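You operate a simulated robot arm through the tools that you are given. There is no shell and no other tool.

Carry out the task below with a simulated robot arm. There is one attempt and no reset: what you move stays moved.

Task
Put things in order on the top of the work table. At the end: the green pine refill is in the orange bin; the yellow battery pack is in the beige spares bin; the blue round battery stands where the green pine refill stood; the green sock roll from the top of the work table stands on top of the white soap dish; the pink blossom refill stands where the yellow battery pack stood; whatever was shut is shut again. Leave all else as you found it, and nothing knocked over.

The check looks at the end state, three seconds after you hand in, the way a careful person would. Anything else that was tipped, shoved, dropped, spilled or broken makes it a failure.

Robot
A 6-joint arm with a two-finger parallel gripper, fixed in place. Base frame: the origin is on the floor under the middle of its stand, x ahead of it, y to its left, z up; the work surface is at about z = 900. Readings come in mm, rad, newtons and seconds.
With the tool pointing down near the work surface it reaches from about 360 to 760 mm from the base axis. Its first joint turns from -1.152 to 1.152 rad. Payload 2.45 kg.
Tool frame: the origin (TCP) lies between the finger pads and is the grasp point; the fingertips stand 24 mm ahead of it; z points along the fingers, y is the line along which they close. Largest opening 68 mm; finger width 17, thickness 10; the body of the gripper, 40 by 70 mm, starts 41 mm behind the TCP.
Orientation is told as [roll, pitch, yaw] about the base's x, y, z axes, in that order, counted from this pose: with the fingers straight down and closing along the base's y, the tool's x points along the base's -x, its y along +y and its z along -z.

Tools
- The arm moves only by the tool apply_moves. Its arguments are lists of equal length, an entry for each row: "hand": the gripper command, from -1 (fully open) to 1 (shut), values between in proportion; "slide": the shift along the tool's x, y, z in mm, a list of three; "delta_rot": the turn, a rotation vector about the tool's x, y, z in rad, a list of three. In form: {"hand": [hand, ...], "slide": [[tx, ty, tz], ...], "delta_rot": [[rx, ry, rz], ...]}. A call has 1 to 20 rows; each row shifts and turns the commanded pose from where the row before left it, along the tool's axes as they then stand. A row lasts 0.2 s, in which the tool goes at most 50 mm and 0.15 rad; a call with a longer step from one row to the next is refused whole, and so is a gripper value outside its range. Where a pose cannot be reached the arm comes as near as it can. A force on the tool above 40 N (or 10 N above the force at the start of the call, whichever is more), or a blocked arm, ends the call early, and 0.2 s more pass. The fingers move at their own pace (about 108 mm/s each) and stop on an object; they squeeze with about 42 N. The grip force told is the motor's: it shows also when the fingers shut on nothing. Time passes only in rows, and 0.2 s behind the last, so rows that do not move let the fingers close. The reply holds the time, the measured pose of the TCP, the force on the tool along the base axes, the opening and the grip force, in the units named above and with some noise, with the torque about the TCP (base axes, N m) and any sound that the robot's microphone picked up.
- Cameras (640 x 400 px; columns grow to the right, rows downward): "scene" is fixed at [163.7, 412.7, 1457.4]; the picture's right is [-0.77, -0.63, 0.00], its down [-0.41, 0.50, -0.76] and it looks along [0.48, -0.59, -0.65] (base axes); focal length 241 px, centre (320, 200). "wrist" rides on the gripper at [84, 11, -75] in the tool frame; the picture's right is [-0.13, 0.99, 0.00], its down [-0.60, -0.08, -0.79] and it looks along [-0.79, -0.10, 0.61] (tool axes); focal length 251 px, centre (320, 200). There is no depth. A picture from a camera that has moved, and an enlarged one, comes with that camera's place and axes in the base frame and with its lens.
- get_image(camera): a new picture of that camera. The clock stands still meanwhile.
- close_up(camera, box): a new picture of the part [left, top, right, bottom] of that camera's present view, enlarged. The clock stands still meanwhile.
- job_done(): hands the job in; it is judged then, once.

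Places have to be worked out from the pictures, the camera data and where the tool is seen. Open the gripper and draw the arm clear of the work before you hand the job in, unless the task says otherwise.

The tools are called after "Request:" as name(argument=value, ...) on one line, values as JSON. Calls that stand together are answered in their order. apply_moves: Moves the arm, as the interface text tells. Its arguments: {"type":"object","properties":{"hand":{"type":"array"},"slide":{"type":"array"},"delta_rot":{"type":"array"}},"required":["hand","slide","delta_rot"]} The other tools are called the same way: get_image (camera) takes a picture; close_up (camera, box) takes an enlarged picture of a part of a camera's view; job_done () hands the job in.

At the start:

```text
t: 0.0
position: [495.7, 87.8, 1217.7]
ee_rot: [0.0, -0.002, 0.0]
ft_force: [0.0, -0.1, 0.3]
ft_torque: [0.01, -0.02, -0.01]
finger_gap: 68.0
finger_force: 0.1
```

scene: 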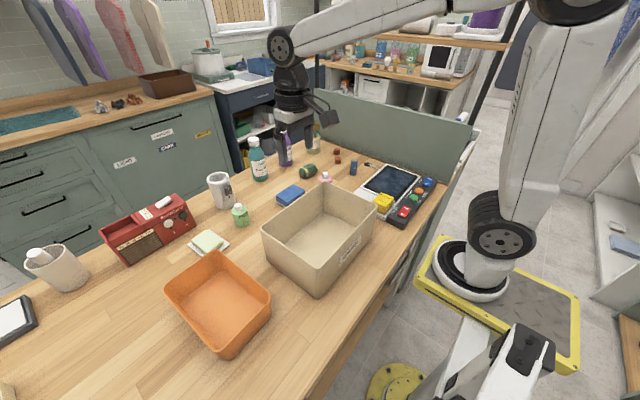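
wrist: 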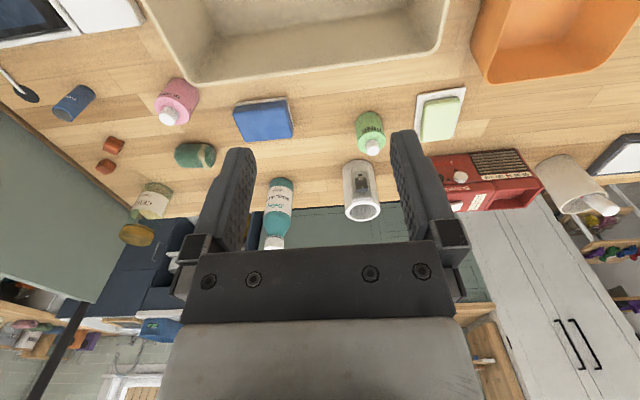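

The first pictures show a table with many items; I take enlarged views to identify each one before moving.

Request:
close_up(camera="scene", box=[230, 120, 450, 260])

Request:
close_up(camera="scene", box=[80, 160, 300, 300])

Request:
close_up(camera="wrist", box=[0, 60, 320, 260])

Request:
close_up(camera="wrist", box=[320, 60, 640, 260])

```text
2.86 times, centred on (340, 190) of scene
camera zoom: at [163.7, 412.7, 1457.4], right [-0.77, -0.63, 0.0], down [-0.41, 0.5, -0.76], along [0.48, -0.59, -0.65], focal length 688 px, centre (263, 229)
```

zoom: 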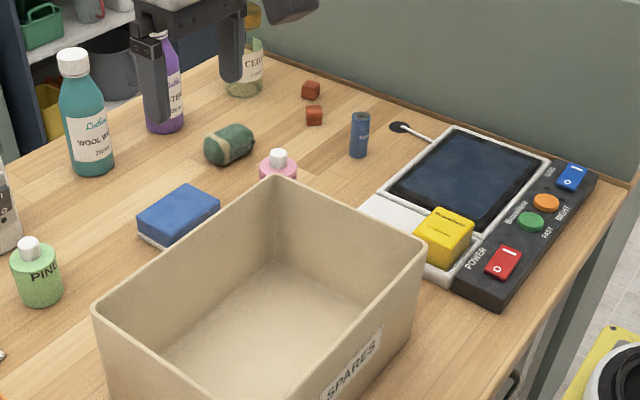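

```text
2.86 times, centred on (190, 230) of scene
camera zoom: at [163.7, 412.7, 1457.4], right [-0.77, -0.63, 0.0], down [-0.41, 0.5, -0.76], along [0.48, -0.59, -0.65], focal length 688 px, centre (691, 114)
```

zoom: 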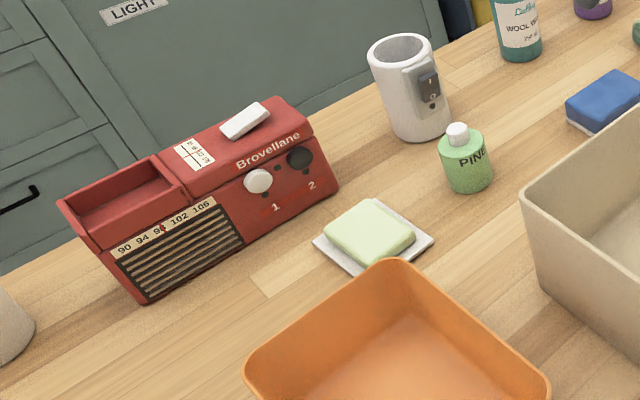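

```text
2.00 times, centred on (160, 160) of wrist
camera zoom: at [410.9, 98.7, 1292.9], right [0.13, 0.99, 0.0], down [0.6, -0.08, 0.79], along [0.79, -0.1, -0.61], focal length 503 px, centre (640, 280)
```

zoom: 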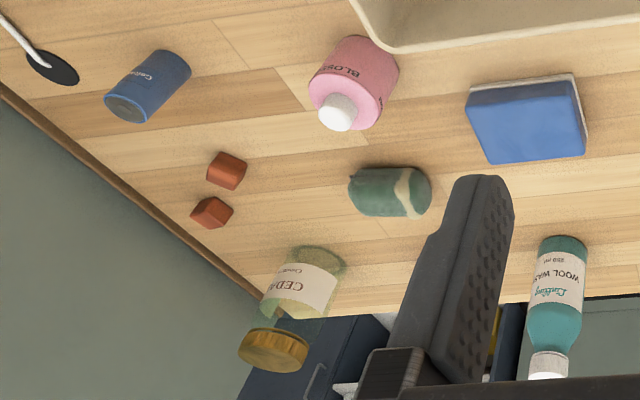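

```text
2.00 times, centred on (480, 160) of wrist
camera zoom: at [410.9, 98.7, 1292.9], right [0.13, 0.99, 0.0], down [0.6, -0.08, 0.79], along [0.79, -0.1, -0.61], focal length 503 px, centre (0, 280)
```

zoom: 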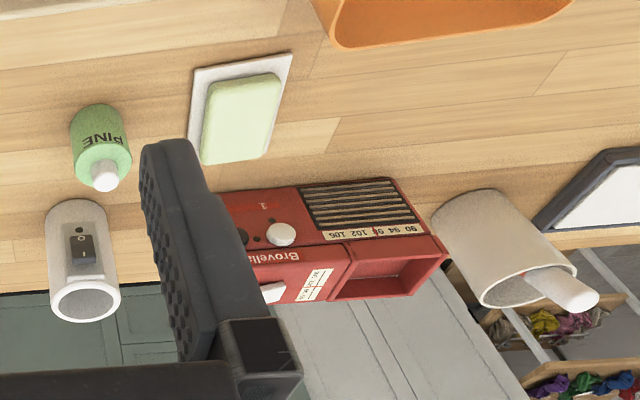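

The pine refill, battery pack, blue battery, pink refill, sock roll and soap dish all seem to be on the table within reach. I move the tool closer and lower, towards the pine refill and soap dish, to see them in detail.

Request:
apply_moves(hand=[-1, -1, -1, -1, -1], slide=[[-8, 16, 30], [-8, 16, 30], [-8, 16, 30], [-8, 16, 30], [-8, 16, 30]], delta_rot=[[0, 0, 0], [0, 0, 0], [0, 0, 0], [0, 0, 0], [0, 0, 0]])

Request:
get_image(camera="wrist")

Request:
get_image(camera="scene")

```text
t: 1.2
position: [535.5, 169.9, 1067.7]
ee_rot: [0.001, -0.001, -0.001]
ft_force: [-0.5, -0.8, 0.2]
ft_torque: [0.0, 0.02, 0.04]
finger_gap: 68.1
finger_force: 0.1
```

```text
taken
camera wrist: at [451.6, 180.6, 1143.9], right [0.13, 0.99, 0.0], down [0.6, -0.08, 0.79], along [0.79, -0.1, -0.61], focal length 251 px, centre (320, 200)
```

wrist: 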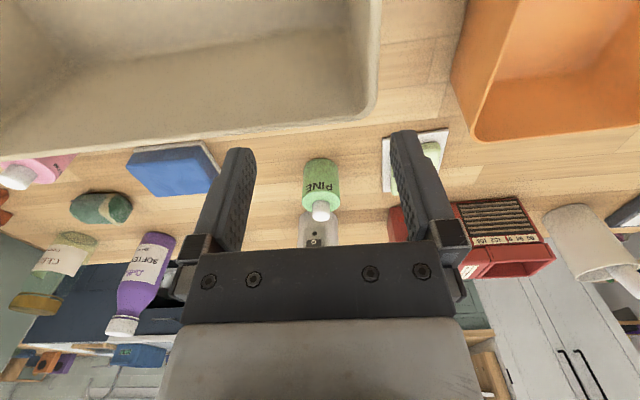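

```text
taken
```

scene: 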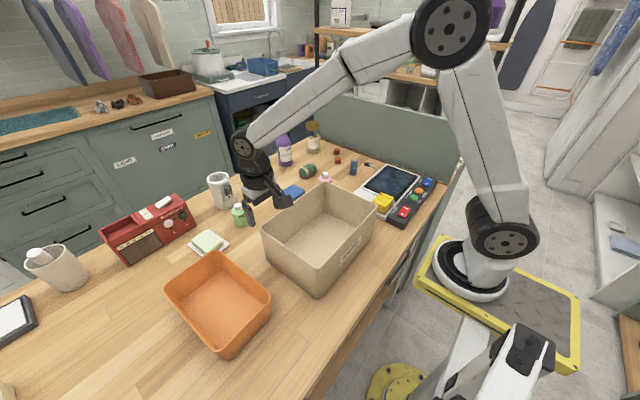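

The pine refill is ahead of the tool near (695,150). I enlarge the soap dish and the pine refill to understand their shapes.

Request:
close_up(camera="scene", box=[170, 215, 250, 265])

Request:
close_up(camera="wrist", box=[270, 110, 430, 210])

Request:
close_up(camera="scene", box=[350, 150, 450, 230])

```text
8.00 times, centred on (210, 240) of scene
camera zoom: at [163.7, 412.7, 1457.4], right [-0.77, -0.63, 0.0], down [-0.41, 0.5, -0.76], along [0.48, -0.59, -0.65], focal length 1925 px, centre (1200, -120)
```

zoom: 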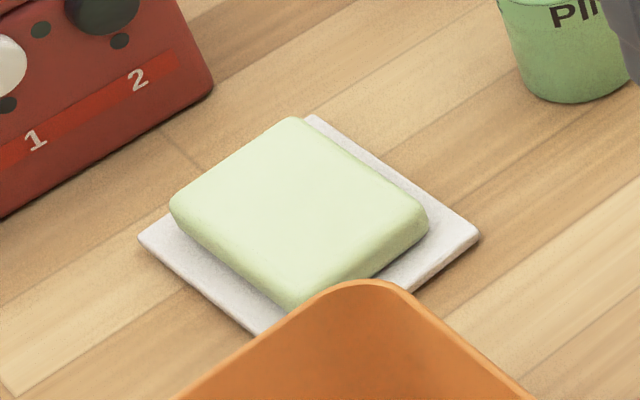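

```text
4.00 times, centred on (350, 160) of wrist
camera zoom: at [451.6, 180.6, 1143.9], right [0.13, 0.99, 0.0], down [0.6, -0.08, 0.79], along [0.79, -0.1, -0.61], focal length 1006 px, centre (200, 360)
```

zoom: 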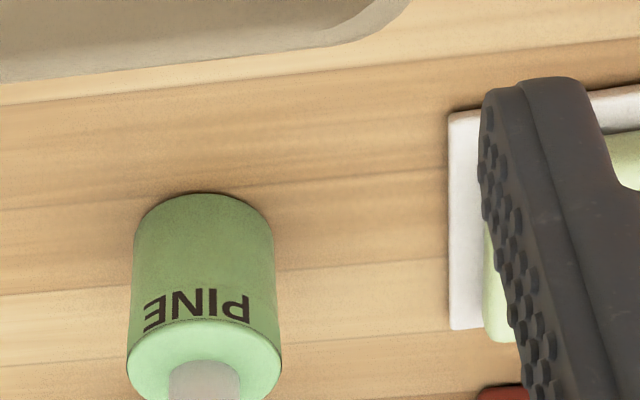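

```text
5.00 times, centred on (400, 190) of scene
camera zoom: at [163.7, 412.7, 1457.4], right [-0.77, -0.63, 0.0], down [-0.41, 0.5, -0.76], along [0.48, -0.59, -0.65], focal length 1203 px, centre (-80, 250)
```

zoom: 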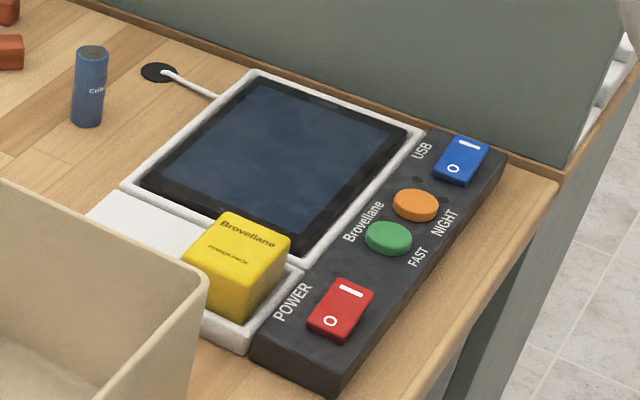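

Soap bar sits on a white plate (the soap dish), and the yellow pack stands in a small pocket next to a tablet. I move over the pine refill at about (700,150) and keep high to check alignment.

Request:
apply_moves(hand=[-1, -1, -1, -1, -1, -1], slide=[[-33, -4, 5], [-33, -4, 5], [-33, -4, 5], [-33, -4, 5], [-33, -4, 5], [0, 0, 0]], delta_rot=[[0, 0, 0], [0, 0, 0], [0, 0, 0], [0, 0, 0], [0, 0, 0], [0, 0, 0]])

Request:
get_image(camera="wrist")

Request:
get_image(camera="scene")

```text
t: 2.6
position: [698.9, 147.4, 1043.7]
ee_rot: [0.001, -0.002, 0.0]
ft_force: [-0.1, 0.6, -0.7]
ft_torque: [0.03, 0.0, 0.02]
finger_gap: 68.1
finger_force: 0.2
```

```text
taken
camera wrist: at [615.0, 158.3, 1119.0], right [0.13, 0.99, 0.0], down [0.6, -0.08, 0.79], along [0.79, -0.1, -0.61], focal length 251 px, centre (320, 200)
```

wrist: 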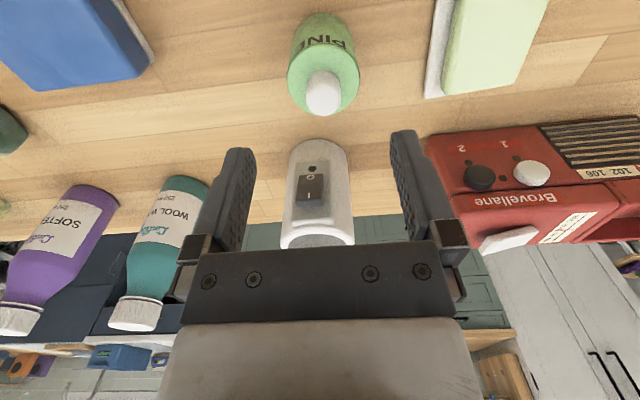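

```text
taken
```

scene: 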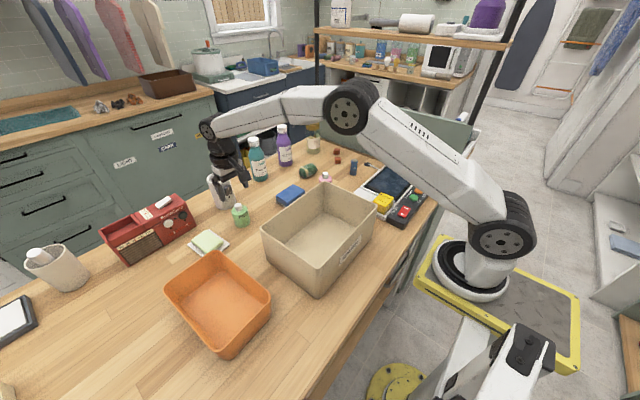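

The pine refill stands at about (700,149.5), cap top near z≈973. I descend to z≈940 over it, with the fingers open.

Request:
apply_moves(hand=[-1, -1, -1, -1, -1], slide=[[-1, 2, 26], [0, 0, 26], [0, 0, 26], [0, 0, 25], [0, 0, 0]], delta_rot=[[0, 0, 0], [0, 0, 0], [0, 0, 0], [0, 0, 0], [0, 0, 0]])

Request:
get_image(camera="wrist")

Request:
close_up(camera="scene", box=[180, 160, 300, 235])

```text
t: 3.8
position: [700.9, 149.1, 940.2]
ee_rot: [-0.001, -0.001, -0.001]
ft_force: [-0.6, 0.1, 0.0]
ft_torque: [0.02, -0.01, -0.03]
finger_gap: 67.9
finger_force: 0.1
```

```text
taken
camera wrist: at [617.0, 159.8, 1015.4], right [0.13, 0.99, 0.0], down [0.6, -0.08, 0.79], along [0.79, -0.1, -0.61], focal length 251 px, centre (320, 200)
```

wrist: 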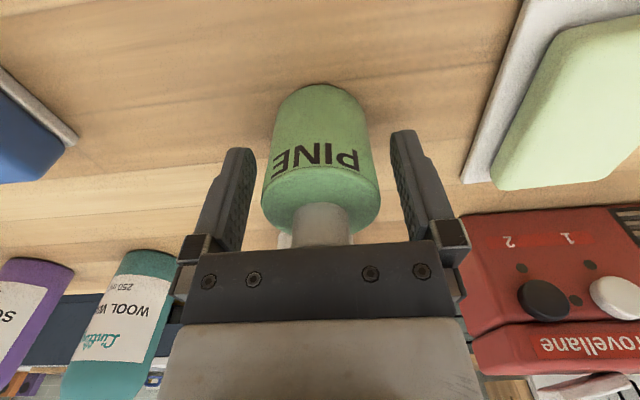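

```text
5.33 times, centred on (240, 198) of scene
camera zoom: at [163.7, 412.7, 1457.4], right [-0.77, -0.63, 0.0], down [-0.41, 0.5, -0.76], along [0.48, -0.59, -0.65], focal length 1284 px, centre (747, 213)
```

zoom: 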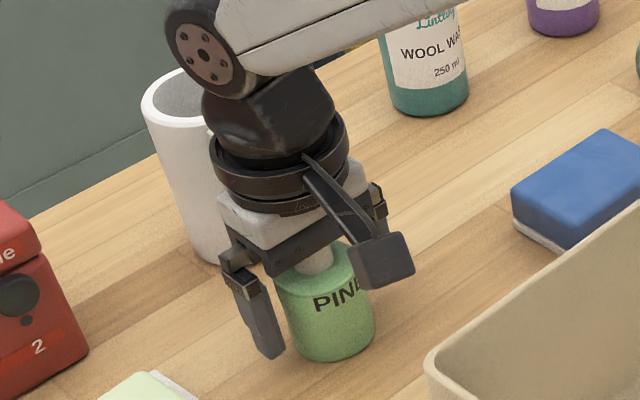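

The fingers straddle the pine bottle with even gaps. I close the gripper and wait for it to hold.

Request:
apply_moves(hand=[1, 1, 1], slide=[[0, 0, 0], [0, 0, 0], [0, 0, 0]], delta_rot=[[0, 0, 0], [0, 0, 0], [0, 0, 0]])

```text
t: 4.6
position: [700.8, 150.5, 940.3]
ee_rot: [0.0, -0.002, 0.001]
ft_force: [-0.2, 0.3, -0.5]
ft_torque: [0.01, -0.04, -0.02]
finger_gap: 46.8
finger_force: 41.5
```

Held with a 46.8 mm gap. I lift it straight up 130 mm and then carry it over the orange bin near (500,347), then look.

Request:
apply_moves(hand=[1, 1, 1, 1, 1, 1, 1, 1, 1, 1, 1, 1, 1], slide=[[0, 0, -20], [0, 0, -40], [0, 0, -40], [0, 0, -40], [25, 24, 0], [25, 25, 0], [25, 25, 0], [25, 25, 0], [25, 25, 0], [25, 25, 0], [25, 25, 0], [25, 22, 0], [0, 0, 0]], delta_rot=[[0, 0, 0], [0, 0, 0], [0, 0, 0], [0, 0, 0], [0, 0, 0], [0, 0, 0], [0, 0, 0], [0, 0, 0], [0, 0, 0], [0, 0, 0], [0, 0, 0], [0, 0, 0], [0, 0, 0]])

Request:
get_image(camera="wrist")

Request:
get_image(camera="scene")

```text
t: 7.4
position: [503.2, 345.1, 1078.2]
ee_rot: [0.001, -0.001, 0.0]
ft_force: [0.1, -0.1, -0.5]
ft_torque: [-0.01, 0.03, -0.02]
finger_gap: 46.5
finger_force: 42.1
```

```text
taken
camera wrist: at [418.8, 356.1, 1153.1], right [0.13, 0.99, 0.0], down [0.6, -0.08, 0.79], along [0.79, -0.1, -0.61], focal length 251 px, centre (320, 200)
```

wrist: 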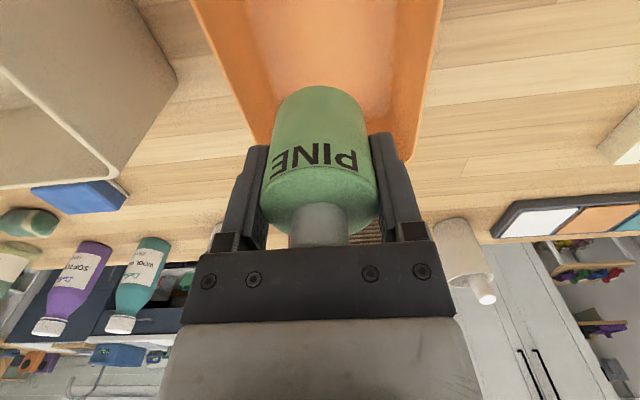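

```text
taken
```

scene: 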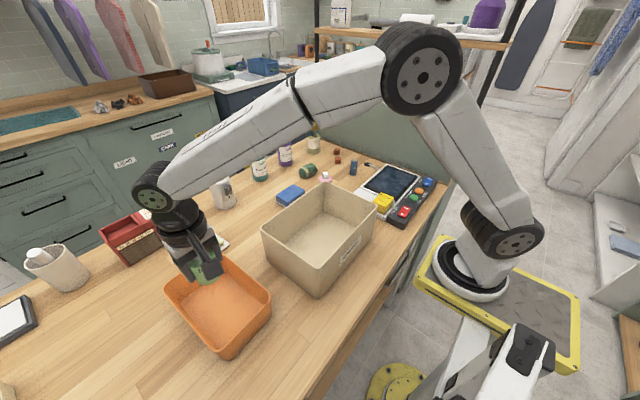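

The pine refill hangs over the orange bin, centred at about (503,345). I lower it to just above the bin floor.

Request:
apply_moves(hand=[1, 1, 1, 1, 1, 1], slide=[[0, 0, 30], [0, 0, 35], [0, 0, 35], [0, 0, 20], [0, 0, 8], [0, 0, 0]], delta_rot=[[0, 0, 0], [0, 0, 0], [0, 0, 0], [0, 0, 0], [0, 0, 0], [0, 0, 0]])

Request:
close_up(camera="scene", box=[140, 220, 300, 370])

Request:
get_image(camera="wrist")

```text
t: 8.8
position: [499.4, 345.8, 950.8]
ee_rot: [-0.001, -0.002, -0.001]
ft_force: [-0.3, -0.4, -0.5]
ft_torque: [0.01, 0.02, -0.01]
finger_gap: 46.7
finger_force: 41.8
```

```text
2.67 times, centred on (220, 295) of scene
camera zoom: at [163.7, 412.7, 1457.4], right [-0.77, -0.63, 0.0], down [-0.41, 0.5, -0.76], along [0.48, -0.59, -0.65], focal length 642 px, centre (587, -53)
```

zoom: 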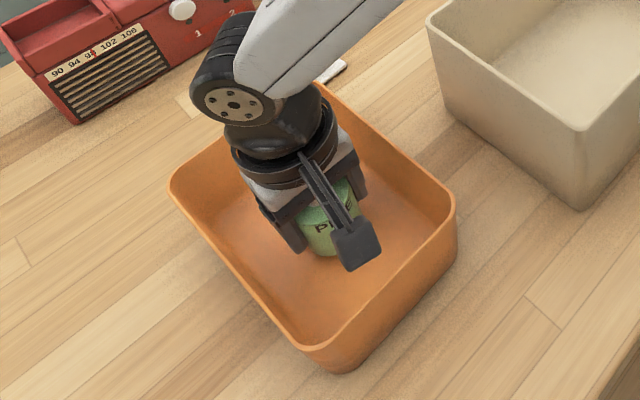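

```text
taken
camera wrist: at [417.1, 355.9, 1026.2], right [0.13, 0.99, 0.0], down [0.6, -0.08, 0.79], along [0.79, -0.1, -0.61], focal length 251 px, centre (320, 200)
```

wrist: 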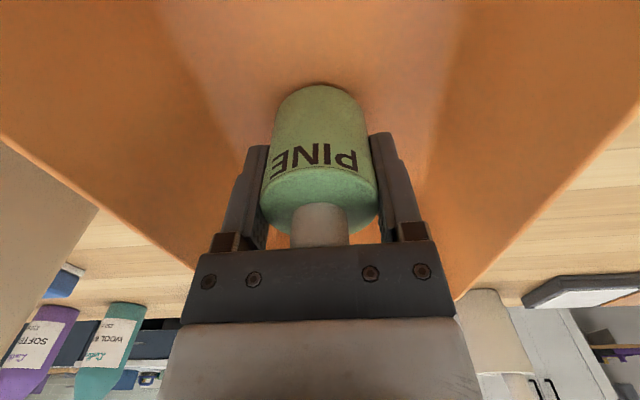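

Still free of contact at z≈951. I lower in small steps to feel the bin floor.

Request:
apply_moves(hand=[1, 1, 1], slide=[[0, 0, 2], [0, 0, 2], [0, 0, 0]], delta_rot=[[0, 0, 0], [0, 0, 0], [0, 0, 0]])

```text
t: 9.6
position: [501.9, 345.3, 946.3]
ee_rot: [0.001, -0.002, 0.0]
ft_force: [0.5, -0.2, -0.1]
ft_torque: [-0.01, 0.01, 0.02]
finger_gap: 46.6
finger_force: 41.7
```

No contact yet; two more small steps.

Request:
apply_moves(hand=[1, 1, 1], slide=[[0, 0, 1.5], [0, 0, 1.5], [0, 0, 0]], delta_rot=[[0, 0, 0], [0, 0, 0], [0, 0, 0]])

```text
t: 10.4
position: [501.3, 345.7, 945.3]
ee_rot: [0.0, -0.001, -0.001]
ft_force: [0.2, 0.7, 0.1]
ft_torque: [-0.02, 0.01, -0.03]
finger_gap: 46.5
finger_force: 42.3
```

Still no contact force; continuing down by 1 mm steps.

Request:
apply_moves(hand=[1, 1, 1], slide=[[0, 0, 1], [0, 0, 1], [0, 0, 0]], delta_rot=[[0, 0, 0], [0, 0, 0], [0, 0, 0]])

```text
t: 11.2
position: [501.0, 346.9, 943.2]
ee_rot: [0.001, -0.003, -0.001]
ft_force: [-4.0, -2.5, 17.4]
ft_torque: [-0.2, 0.21, 0.0]
finger_gap: 46.6
finger_force: 42.2
```

Contact felt (17 N). I ease up half a millimetre, release, and then rise straight out.

Request:
apply_moves(hand=[1, -1, -1, -1, -1, -1, -1], slide=[[0, 0, -0.7], [0, 0, 0], [0, 0, 0], [0, 0, -20], [0, 0, -40], [0, 0, -40], [0, 0, -40]], delta_rot=[[0, 0, 0], [0, 0, 0], [0, 0, 0], [0, 0, 0], [0, 0, 0], [0, 0, 0], [0, 0, 0]])

Request:
close_up(camera="scene", box=[140, 220, 300, 370])

Request:
get_image(camera="wrist")

```text
t: 12.8
position: [500.7, 346.0, 1082.3]
ee_rot: [0.001, -0.003, -0.002]
ft_force: [0.3, 0.1, -0.5]
ft_torque: [0.01, -0.01, 0.02]
finger_gap: 68.1
finger_force: 0.0
```

```text
2.67 times, centred on (220, 295) of scene
camera zoom: at [163.7, 412.7, 1457.4], right [-0.77, -0.63, 0.0], down [-0.41, 0.5, -0.76], along [0.48, -0.59, -0.65], focal length 642 px, centre (587, -53)
```

zoom: 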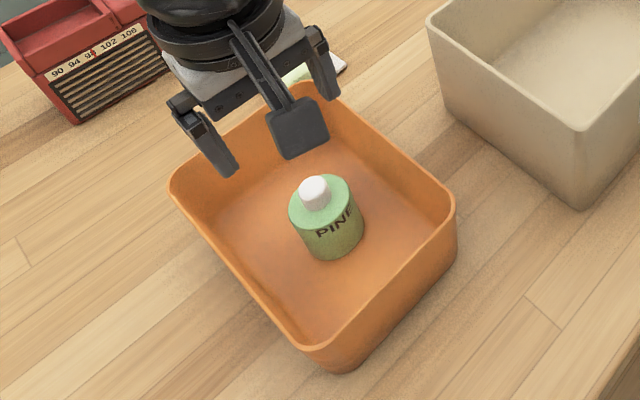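

```text
taken
camera wrist: at [416.3, 356.4, 1158.3], right [0.13, 0.99, 0.0], down [0.6, -0.08, 0.79], along [0.79, -0.1, -0.61], focal length 251 px, centre (320, 200)
```

wrist: 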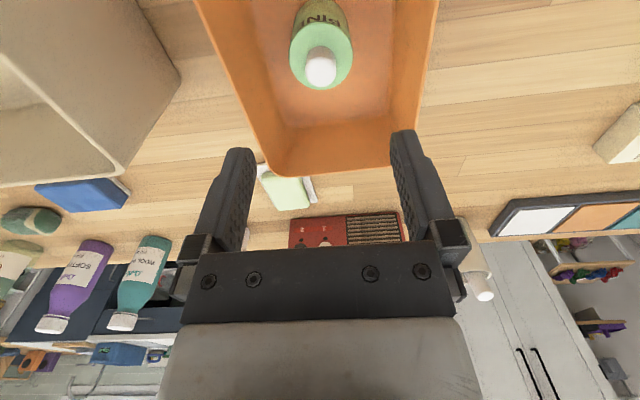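

The pine refill stands upright in the orange bin. Next I travel across to the right side to view the blue round battery, the yellow pack and the pink refill.

Request:
apply_moves(hand=[-1, -1, -1, -1, -1, -1, -1, -1, -1, -1, -1, -1, -1, -1, -1], slide=[[3, -45, 0], [3, -45, 0], [3, -45, 0], [3, -45, 0], [3, -45, 0], [3, -45, 0], [3, -45, 0], [3, -45, 0], [3, -45, 0], [3, -45, 0], [3, -45, 0], [3, -45, 0], [3, -45, 0], [3, -45, 0], [0, 0, 0]], delta_rot=[[0, 0, 0], [0, 0, 0], [0, 0, 0], [0, 0, 0], [0, 0, 0], [0, 0, 0], [0, 0, 0], [0, 0, 0], [0, 0, 0], [0, 0, 0], [0, 0, 0], [0, 0, 0], [0, 0, 0], [0, 0, 0], [0, 0, 0]])

Request:
get_image(camera="wrist")

Request:
get_image(camera="scene")

```text
t: 16.0
position: [459.2, -285.0, 1082.1]
ee_rot: [0.001, -0.001, 0.0]
ft_force: [-0.1, -0.2, 0.3]
ft_torque: [-0.03, 0.02, -0.02]
finger_gap: 67.8
finger_force: 0.2
```

```text
taken
camera wrist: at [374.3, -275.6, 1158.0], right [0.13, 0.99, 0.0], down [0.6, -0.08, 0.79], along [0.79, -0.1, -0.61], focal length 251 px, centre (320, 200)
```

wrist: 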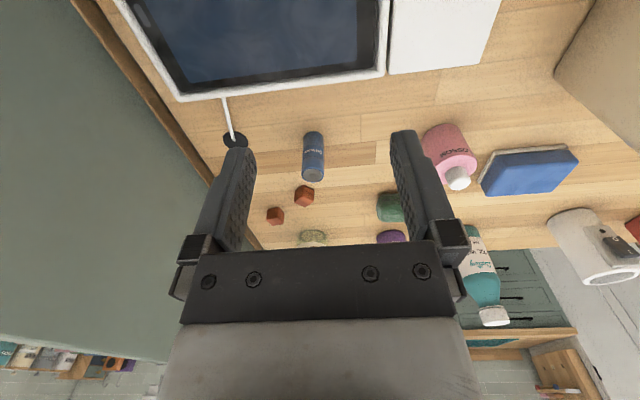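

```text
taken
```

scene: 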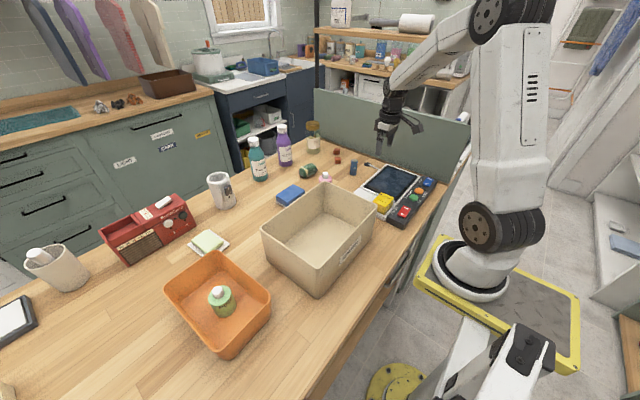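

The blue battery stands near (581,-311), about 25 mm wide and ~59 mm tall, with a clear space around it. I move above it and take another look for alignment.

Request:
apply_moves(hand=[-1, -1, -1, -1, -1], slide=[[-30.5, -6.5, 13], [-30.5, -6.5, 13], [-30.5, -6.5, 13], [-30.5, -6.5, 13], [0, 0, 0]], delta_rot=[[0, 0, 0], [0, 0, 0], [0, 0, 0], [0, 0, 0], [0, 0, 0]])

Request:
get_image(camera="wrist")

Request:
close_up(camera="scene", box=[310, 80, 470, 180])

```text
t: 17.2
position: [581.7, -310.6, 1031.0]
ee_rot: [0.0, -0.001, -0.001]
ft_force: [0.5, 0.3, -0.2]
ft_torque: [0.01, 0.05, -0.01]
finger_gap: 68.2
finger_force: 0.1
```

```text
taken
camera wrist: at [497.9, -300.4, 1105.4], right [0.13, 0.99, 0.0], down [0.6, -0.08, 0.79], along [0.79, -0.1, -0.61], focal length 251 px, centre (320, 200)
```

wrist: 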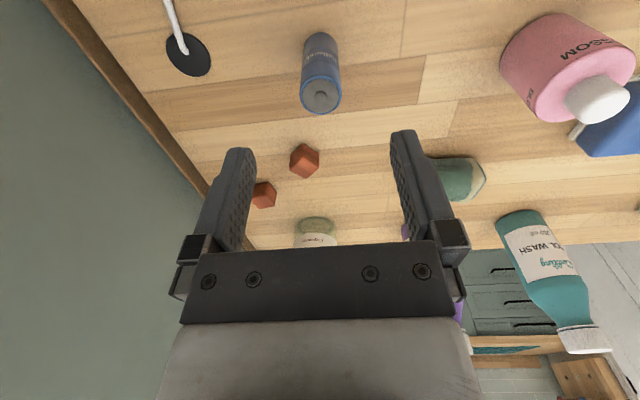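

```text
4.00 times, centred on (390, 130) of scene
camera zoom: at [163.7, 412.7, 1457.4], right [-0.77, -0.63, 0.0], down [-0.41, 0.5, -0.76], along [0.48, -0.59, -0.65], focal length 963 px, centre (40, 480)
```

zoom: 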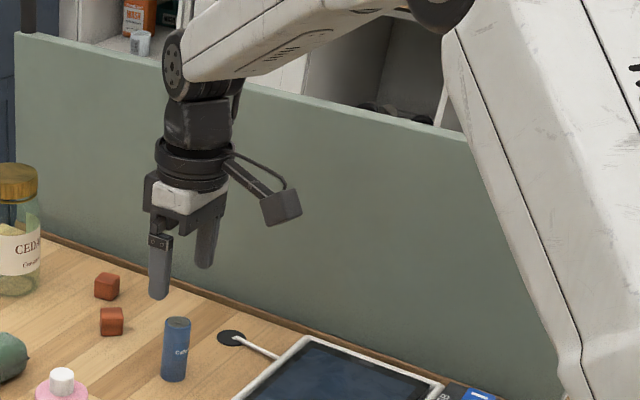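

The battery centre works out as (580,-310), top at about z=959. I descend to z≈932 around it.

Request:
apply_moves(hand=[-1, -1, -1, -1, -1], slide=[[1.5, 0.5, 25], [0, 0, 25], [0, 0, 25], [0, 0, 24], [0, 0, 0]], delta_rot=[[0, 0, 0], [0, 0, 0], [0, 0, 0], [0, 0, 0], [0, 0, 0]])

Request:
get_image(camera="wrist")

```text
t: 18.4
position: [580.4, -310.2, 932.0]
ee_rot: [0.0, -0.004, 0.0]
ft_force: [0.7, -0.5, -0.4]
ft_torque: [0.0, 0.0, 0.02]
finger_gap: 67.8
finger_force: 0.1
```

```text
taken
camera wrist: at [495.8, -299.3, 1008.3], right [0.13, 0.99, 0.0], down [0.6, -0.08, 0.79], along [0.79, -0.1, -0.61], focal length 251 px, centre (320, 200)
```

wrist: 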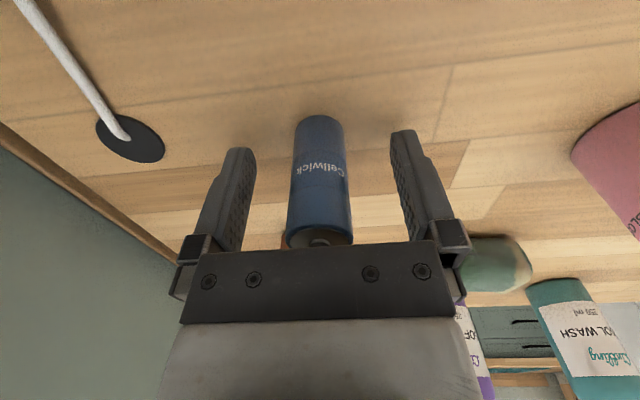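

The battery is centred between the fingers. I close gently in stages and hold.

Request:
apply_moves(hand=[-0.1, 0.2, 1, 1, 1], slide=[[0, 0, 0], [0, 0, 0], [0, 0, 0], [0, 0, 0], [0, 0, 0]], delta_rot=[[0, 0, 0], [0, 0, 0], [0, 0, 0], [0, 0, 0], [0, 0, 0]])

Request:
get_image(camera="wrist")

```text
t: 19.6
position: [579.2, -309.5, 933.2]
ee_rot: [0.001, -0.002, 0.0]
ft_force: [-1.4, 0.1, -0.6]
ft_torque: [0.01, 0.01, 0.02]
finger_gap: 25.3
finger_force: 40.7
```

```text
taken
camera wrist: at [495.7, -299.3, 1008.5], right [0.13, 0.99, 0.0], down [0.6, -0.08, 0.79], along [0.79, -0.1, -0.61], focal length 251 px, centre (320, 200)
```

wrist: 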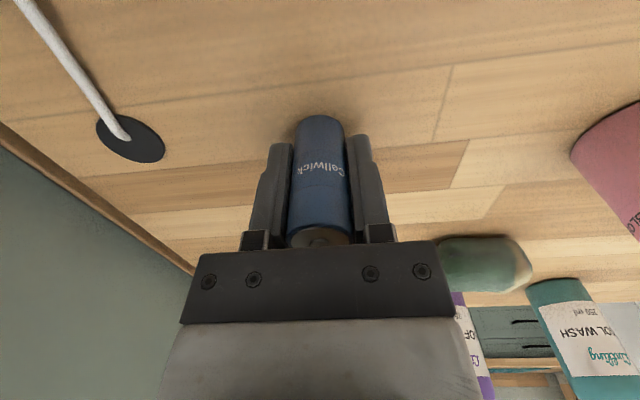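

Battery gripped (25.3 mm gap). I lift it and carry it to above the pine refill's old spot (700,150).

Request:
apply_moves(hand=[1, 1, 1, 1, 1, 1, 1, 1, 1, 1, 1, 1, 1, 1, 1, 1, 1], slide=[[0, 0, -20], [0, 0, -40], [0, 0, -40], [0, 0, -40], [-10, 38.3, 0], [-10, 38.3, 0], [-10, 38.3, 0], [-10, 38.3, 0], [-10, 38.3, 0], [-10, 38.3, 0], [-10, 38.3, 0], [-10, 38.3, 0], [-10, 38.3, 0], [-10, 38.3, 0], [-10, 38.3, 0], [-9.8, 38.1, 0], [0, 0, 0]], delta_rot=[[0, 0, 0], [0, 0, 0], [0, 0, 0], [0, 0, 0], [0, 0, 0], [0, 0, 0], [0, 0, 0], [0, 0, 0], [0, 0, 0], [0, 0, 0], [0, 0, 0], [0, 0, 0], [0, 0, 0], [0, 0, 0], [0, 0, 0], [0, 0, 0], [0, 0, 0]])

Request:
get_image(camera="wrist")

Request:
get_image(camera="scene")

```text
t: 23.2
position: [701.4, 148.9, 1071.6]
ee_rot: [0.0, -0.002, 0.0]
ft_force: [0.1, -0.2, -2.2]
ft_torque: [0.0, -0.03, 0.04]
finger_gap: 25.1
finger_force: 40.5
```

```text
taken
camera wrist: at [617.3, 160.1, 1147.9], right [0.13, 0.99, 0.0], down [0.6, -0.08, 0.79], along [0.79, -0.1, -0.61], focal length 251 px, centre (320, 200)
```

wrist: 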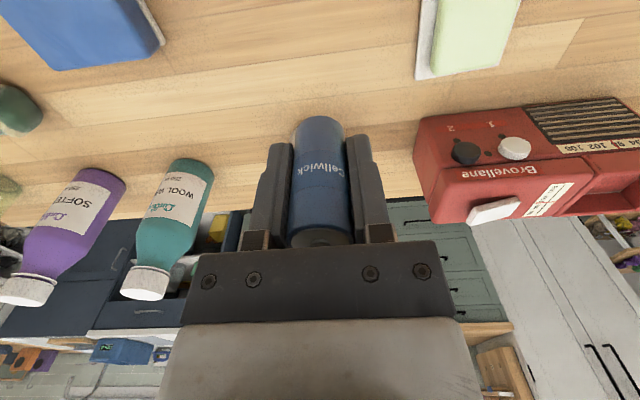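

```text
taken
```

scene: 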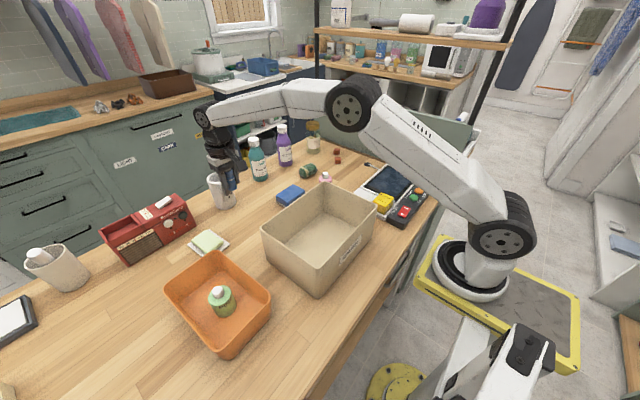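

The battery hangs above the old pine spot. I lower it to a few millimetres above the table.

Request:
apply_moves(hand=[1, 1, 1, 1, 1, 1], slide=[[0, 0, 35], [0, 0, 40], [0, 0, 35], [0, 0, 20], [0, 0, 6], [0, 0, 0]], delta_rot=[[0, 0, 0], [0, 0, 0], [0, 0, 0], [0, 0, 0], [0, 0, 0], [0, 0, 0]])

Request:
get_image(camera="wrist")

```text
t: 24.6
position: [699.8, 150.6, 937.9]
ee_rot: [0.002, -0.003, 0.0]
ft_force: [-0.5, 0.1, -2.0]
ft_torque: [0.0, -0.02, -0.01]
finger_gap: 25.0
finger_force: 40.9
```

```text
taken
camera wrist: at [616.3, 161.2, 1012.3], right [0.13, 0.99, 0.0], down [0.6, -0.08, 0.79], along [0.79, -0.1, -0.61], focal length 251 px, centre (320, 200)
```

wrist: 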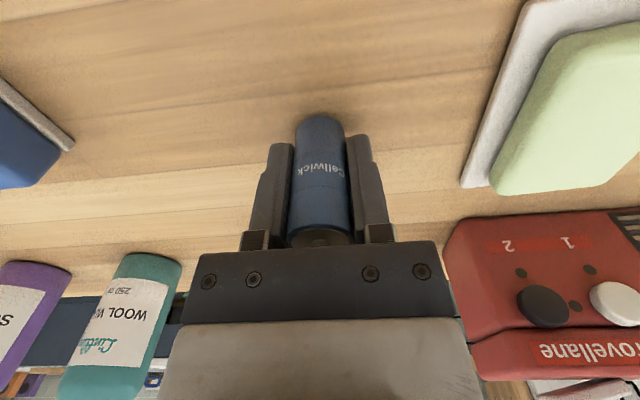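

About 4 mm above the table; I go down in small steps watching the force.

Request:
apply_moves(hand=[1, 1, 1], slide=[[0, 0, 2], [0, 0, 1.4], [0, 0, 0]], delta_rot=[[0, 0, 0], [0, 0, 0], [0, 0, 0]])

```text
t: 25.4
position: [699.7, 149.4, 933.3]
ee_rot: [0.0, -0.002, 0.0]
ft_force: [0.8, 0.7, 0.0]
ft_torque: [-0.03, -0.01, 0.0]
finger_gap: 25.1
finger_force: 40.8
```

One more millimetre to touch down.

Request:
apply_moves(hand=[1, 1], slide=[[0, 0, 0.8], [0, 0, 0]], delta_rot=[[0, 0, 0], [0, 0, 0]])

```text
t: 26.0
position: [700.0, 150.5, 932.4]
ee_rot: [0.001, -0.001, 0.001]
ft_force: [-0.1, -0.4, 1.7]
ft_torque: [0.01, 0.04, -0.01]
finger_gap: 25.0
finger_force: 40.4
```

The table now bears the battery (force went from -2 to +1.7 N). I open and rise straight up.

Request:
apply_moves(hand=[0.1, -0.5, -1, -1, -1, -1, -1], slide=[[0, 0, 0], [0, 0, 0], [0, 0, 0], [0, 0, -20], [0, 0, -40], [0, 0, -40], [0, 0, -40]], delta_rot=[[0, 0, 0], [0, 0, 0], [0, 0, 0], [0, 0, 0], [0, 0, 0], [0, 0, 0], [0, 0, 0]])

Request:
get_image(camera="wrist")

Request:
get_image(camera="scene")

```text
t: 27.6
position: [699.7, 150.8, 1073.4]
ee_rot: [-0.001, -0.001, 0.001]
ft_force: [-0.9, 0.6, 0.2]
ft_torque: [0.0, 0.01, 0.0]
finger_gap: 68.1
finger_force: 0.1
```

```text
taken
camera wrist: at [615.9, 161.2, 1149.0], right [0.13, 0.99, 0.0], down [0.6, -0.08, 0.79], along [0.79, -0.1, -0.61], focal length 251 px, centre (320, 200)
```

wrist: 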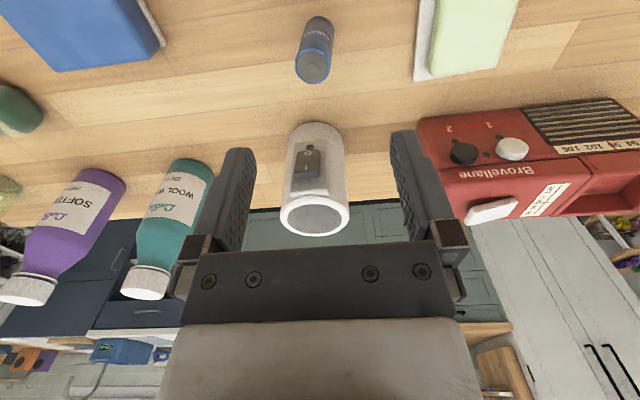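

```text
taken
```

scene: 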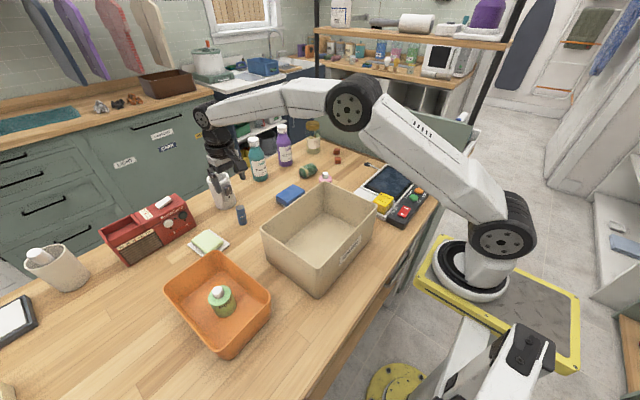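

The blue battery stands on the old pine spot. The beige bin rim seems to be around z≈1030, so I travel higher, to near (400,-60), and turn the tool by -90° about vertical so that the camera looks towards the yellow pack.

Request:
apply_moves(hand=[-1, -1, -1, -1, -1, -1, -1, -1, -1, -1, -1, -1, -1, -1, -1, -1, -1, -1, -1, -1], slide=[[33.3, -23.3, -5], [33.3, -23.3, -5], [33.3, -23.3, -5], [33.3, -23.3, -5], [33.3, -23.3, -5], [33.3, -23.3, -5], [33.3, -23.3, -5], [33.3, -23.3, -5], [33.3, -23.3, 0], [0, 0, 0], [0, 0, 0], [0, 0, 0], [0, 0, 0], [0, 0, 0], [0, 0, 0], [0, 0, 0], [0, 0, 0], [0, 0, 0], [0, 0, 0], [0, 0, 0]], delta_rot=[[0, 0, 0], [0, 0, 0], [0, 0, 0], [0, 0, 0], [0, 0, 0], [0, 0, 0], [0, 0, 0], [0, 0, 0], [0, 0, 0], [0, 0, 0.1428], [0, 0, 0.1428], [0, 0, 0.1428], [0, 0, 0.1428], [0, 0, 0.1428], [0, 0, 0.1428], [0, 0, 0.1428], [0, 0, 0.1428], [0, 0, 0.1428], [0, 0, 0.1428], [0, 0, 0.1428]])

Request:
get_image(camera="wrist")

Request:
get_image(camera="scene")

```text
t: 31.8
position: [399.4, -59.9, 1112.1]
ee_rot: [0.002, 0.0, -1.571]
ft_force: [0.2, 0.5, -0.2]
ft_torque: [-0.04, 0.02, 0.04]
finger_gap: 68.0
finger_force: 0.1
```

```text
taken
camera wrist: at [410.8, 24.4, 1187.6], right [0.99, -0.13, 0.0], down [-0.08, -0.6, 0.79], along [-0.1, -0.79, -0.61], focal length 251 px, centre (320, 200)
```

wrist: 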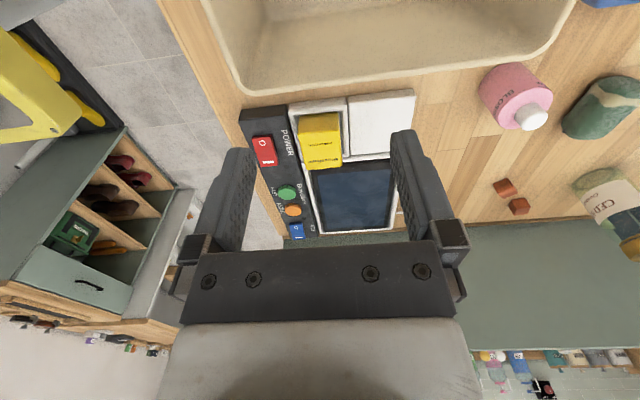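

```text
taken
```

scene: 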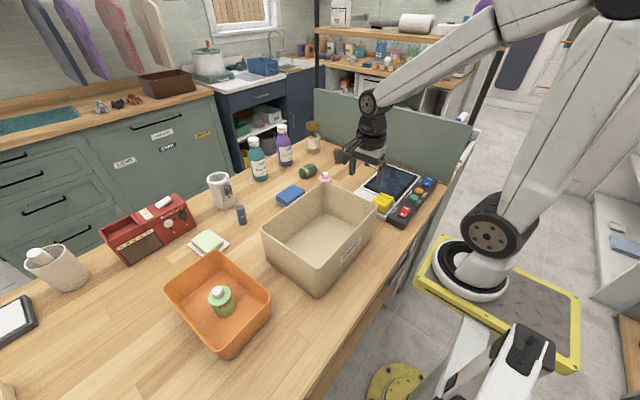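

Request:
close_up(camera="wrist", box=[230, 80, 430, 240])

```text
2.50 times, centred on (330, 160) of wrist
camera zoom: at [410.8, 24.4, 1187.6], right [0.99, -0.13, 0.0], down [-0.08, -0.6, 0.79], along [-0.1, -0.79, -0.61], focal length 629 px, centre (295, 300)
```

zoom: 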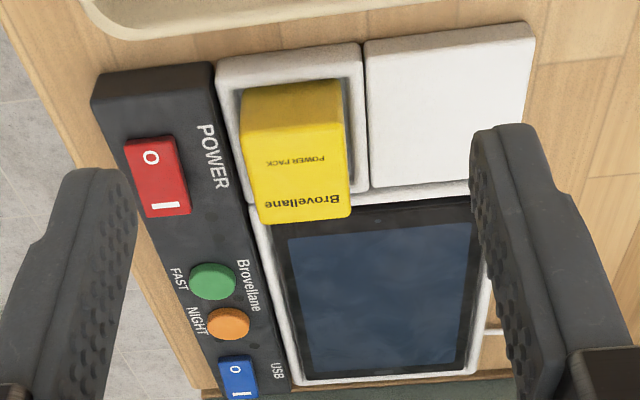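

The yellow pack stands in a white rimmed pocket, centre around (387,-186), about 47 mm wide. I move above it for a closer look.

Request:
apply_moves(hand=[-1, -1, -1, -1, -1], slide=[[-31.5, -3, 20], [-31.5, -3, 20], [-31.5, -3, 20], [-31.5, -3, 20], [0, 0, 0]], delta_rot=[[0, 0, 0], [0, 0, 0], [0, 0, 0], [0, 0, 0], [0, 0, 0]])

Request:
get_image(camera="wrist")

Request:
close_up(camera="scene", box=[340, 150, 440, 230])

```text
t: 33.0
position: [386.4, -185.3, 1032.1]
ee_rot: [0.001, 0.0, -1.571]
ft_force: [0.1, 0.4, 0.1]
ft_torque: [-0.02, -0.02, -0.01]
finger_gap: 68.1
finger_force: 0.0
```

```text
taken
camera wrist: at [397.6, -102.1, 1107.7], right [0.99, -0.13, 0.0], down [-0.08, -0.6, 0.79], along [-0.1, -0.79, -0.61], focal length 251 px, centre (320, 200)
```

wrist: 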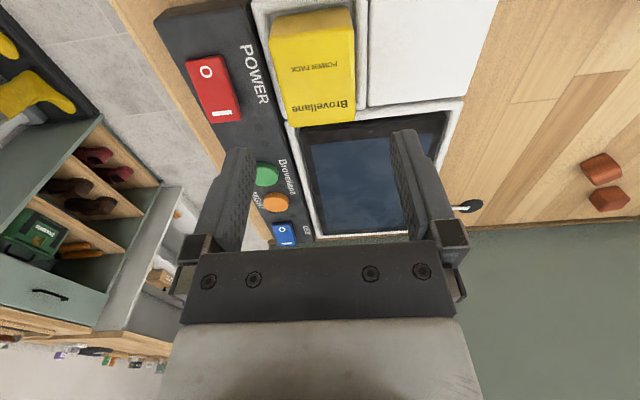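

```text
5.00 times, centred on (390, 190) of scene
camera zoom: at [163.7, 412.7, 1457.4], right [-0.77, -0.63, 0.0], down [-0.41, 0.5, -0.76], along [0.48, -0.59, -0.65], focal length 1203 px, centre (-30, 250)
```

zoom: 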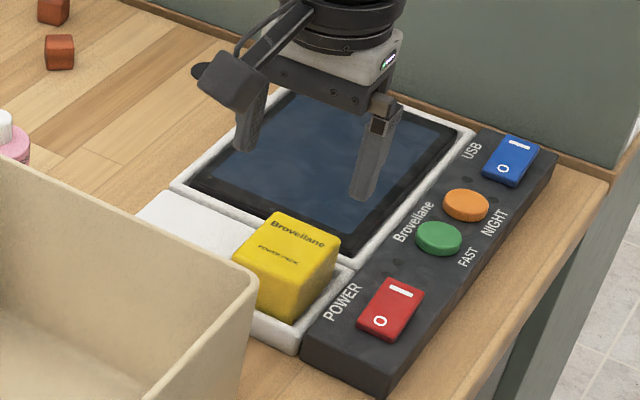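

The pack spans about x 360–409, y -213…-160, with its top near z=948; the black panel is close on its -x side. Closing along y looks safer, so I turn the tool back to yaw 0 above it and look.

Request:
apply_moves(hand=[-1, -1, -1, -1, -1, -1, -1, -1, -1, -1, -1, -1], slide=[[0, 0, 0], [0, 0, 0], [0, 0, 0], [0, 0, 0], [0, 0, 0], [0, 0, 0], [0, 0, 0], [0, 0, 0], [0, 0, 0], [0, 0, 0], [0, 0, 0], [0, 0, 0]], delta_rot=[[0, 0, -0.1428], [0, 0, -0.1428], [0, 0, -0.1428], [0, 0, -0.1428], [0, 0, -0.1428], [0, 0, -0.1428], [0, 0, -0.1428], [0, 0, -0.1428], [0, 0, -0.1428], [0, 0, -0.1428], [0, 0, -0.1428], [0, 0, 0]])

Request:
get_image(camera="wrist")

Request:
get_image(camera="scene")

```text
t: 35.6
position: [386.8, -185.4, 1031.0]
ee_rot: [0.0, -0.001, 0.001]
ft_force: [-0.8, -0.1, 0.4]
ft_torque: [0.0, -0.02, 0.01]
finger_gap: 68.1
finger_force: 0.1
```

```text
taken
camera wrist: at [303.1, -174.9, 1107.1], right [0.13, 0.99, 0.0], down [0.6, -0.08, 0.79], along [0.79, -0.1, -0.61], focal length 251 px, centre (320, 200)
```

wrist: 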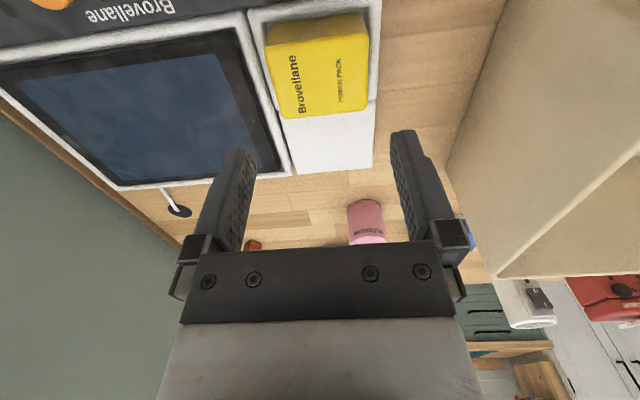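

```text
taken
```

scene: 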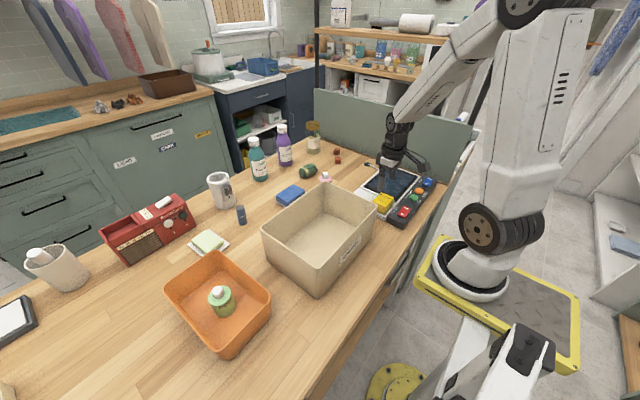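

Request:
close_up(camera="wrist", box=[220, 0, 420, 180])

```text
2.22 times, centred on (320, 90) of wrist
camera zoom: at [303.1, -174.9, 1107.1], right [0.13, 0.99, 0.0], down [0.6, -0.08, 0.79], along [0.79, -0.1, -0.61], focal length 559 px, centre (320, 444)
```

zoom: 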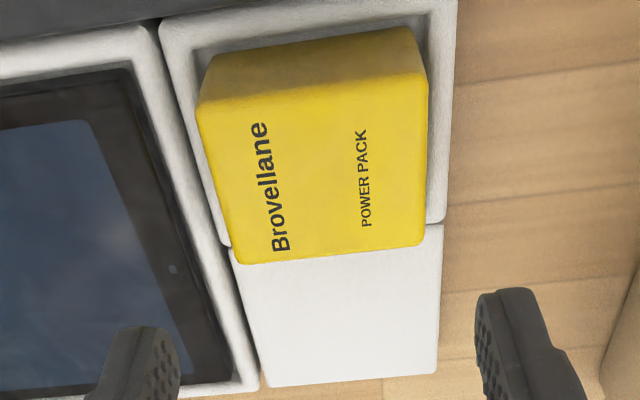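

The top face spans about x 360.5–408, y -215…-155.5 (47.5 × 60 mm), so closing along x is right after all. I turn back to yaw -90° and measure the black panel's height from a close-up.

Request:
apply_moves(hand=[-0.676, -0.676, -0.676, -0.676, -0.676, -0.676, -0.676, -0.676, -0.676, -0.676, -0.676, -0.676], slide=[[0, 0, 0], [0, 0, 0], [0, 0, 0], [0, 0, 0], [0, 0, 0], [0, 0, 0], [0, 0, 0], [0, 0, 0], [0, 0, 0], [0, 0, 0], [0, 0, 0], [0, 0, 0]], delta_rot=[[0, 0, 0.1428], [0, 0, 0.1428], [0, 0, 0.1428], [0, 0, 0.1428], [0, 0, 0.1428], [0, 0, 0.1428], [0, 0, 0.1428], [0, 0, 0.1428], [0, 0, 0.1428], [0, 0, 0.1428], [0, 0, 0.1428], [0, 0, 0]])

Request:
close_up(camera="wrist", box=[140, 0, 380, 150])

Request:
close_up(camera="scene", box=[370, 170, 434, 220])

```text
t: 38.2
position: [387.9, -186.0, 1031.6]
ee_rot: [0.002, 0.0, -1.573]
ft_force: [0.7, -0.5, 0.1]
ft_torque: [0.01, -0.03, -0.02]
finger_gap: 57.0
finger_force: 0.1
```

```text
2.67 times, centred on (260, 75) of wrist
camera zoom: at [398.7, -102.5, 1107.4], right [0.99, -0.13, 0.0], down [-0.08, -0.6, 0.79], along [-0.1, -0.79, -0.61], focal length 670 px, centre (480, 533)
```

zoom: 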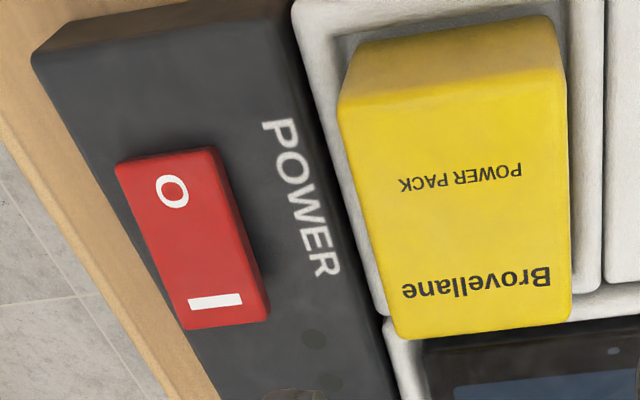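

```text
8.00 times, centred on (402, 195) of scene
camera zoom: at [163.7, 412.7, 1457.4], right [-0.77, -0.63, 0.0], down [-0.41, 0.5, -0.76], along [0.48, -0.59, -0.65], focal length 1925 px, centre (-336, 240)
```

zoom: 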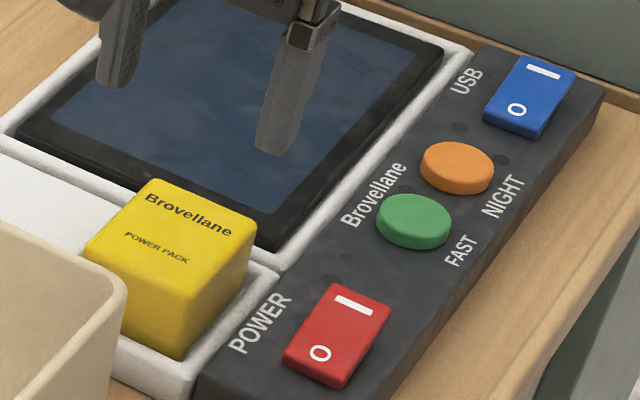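

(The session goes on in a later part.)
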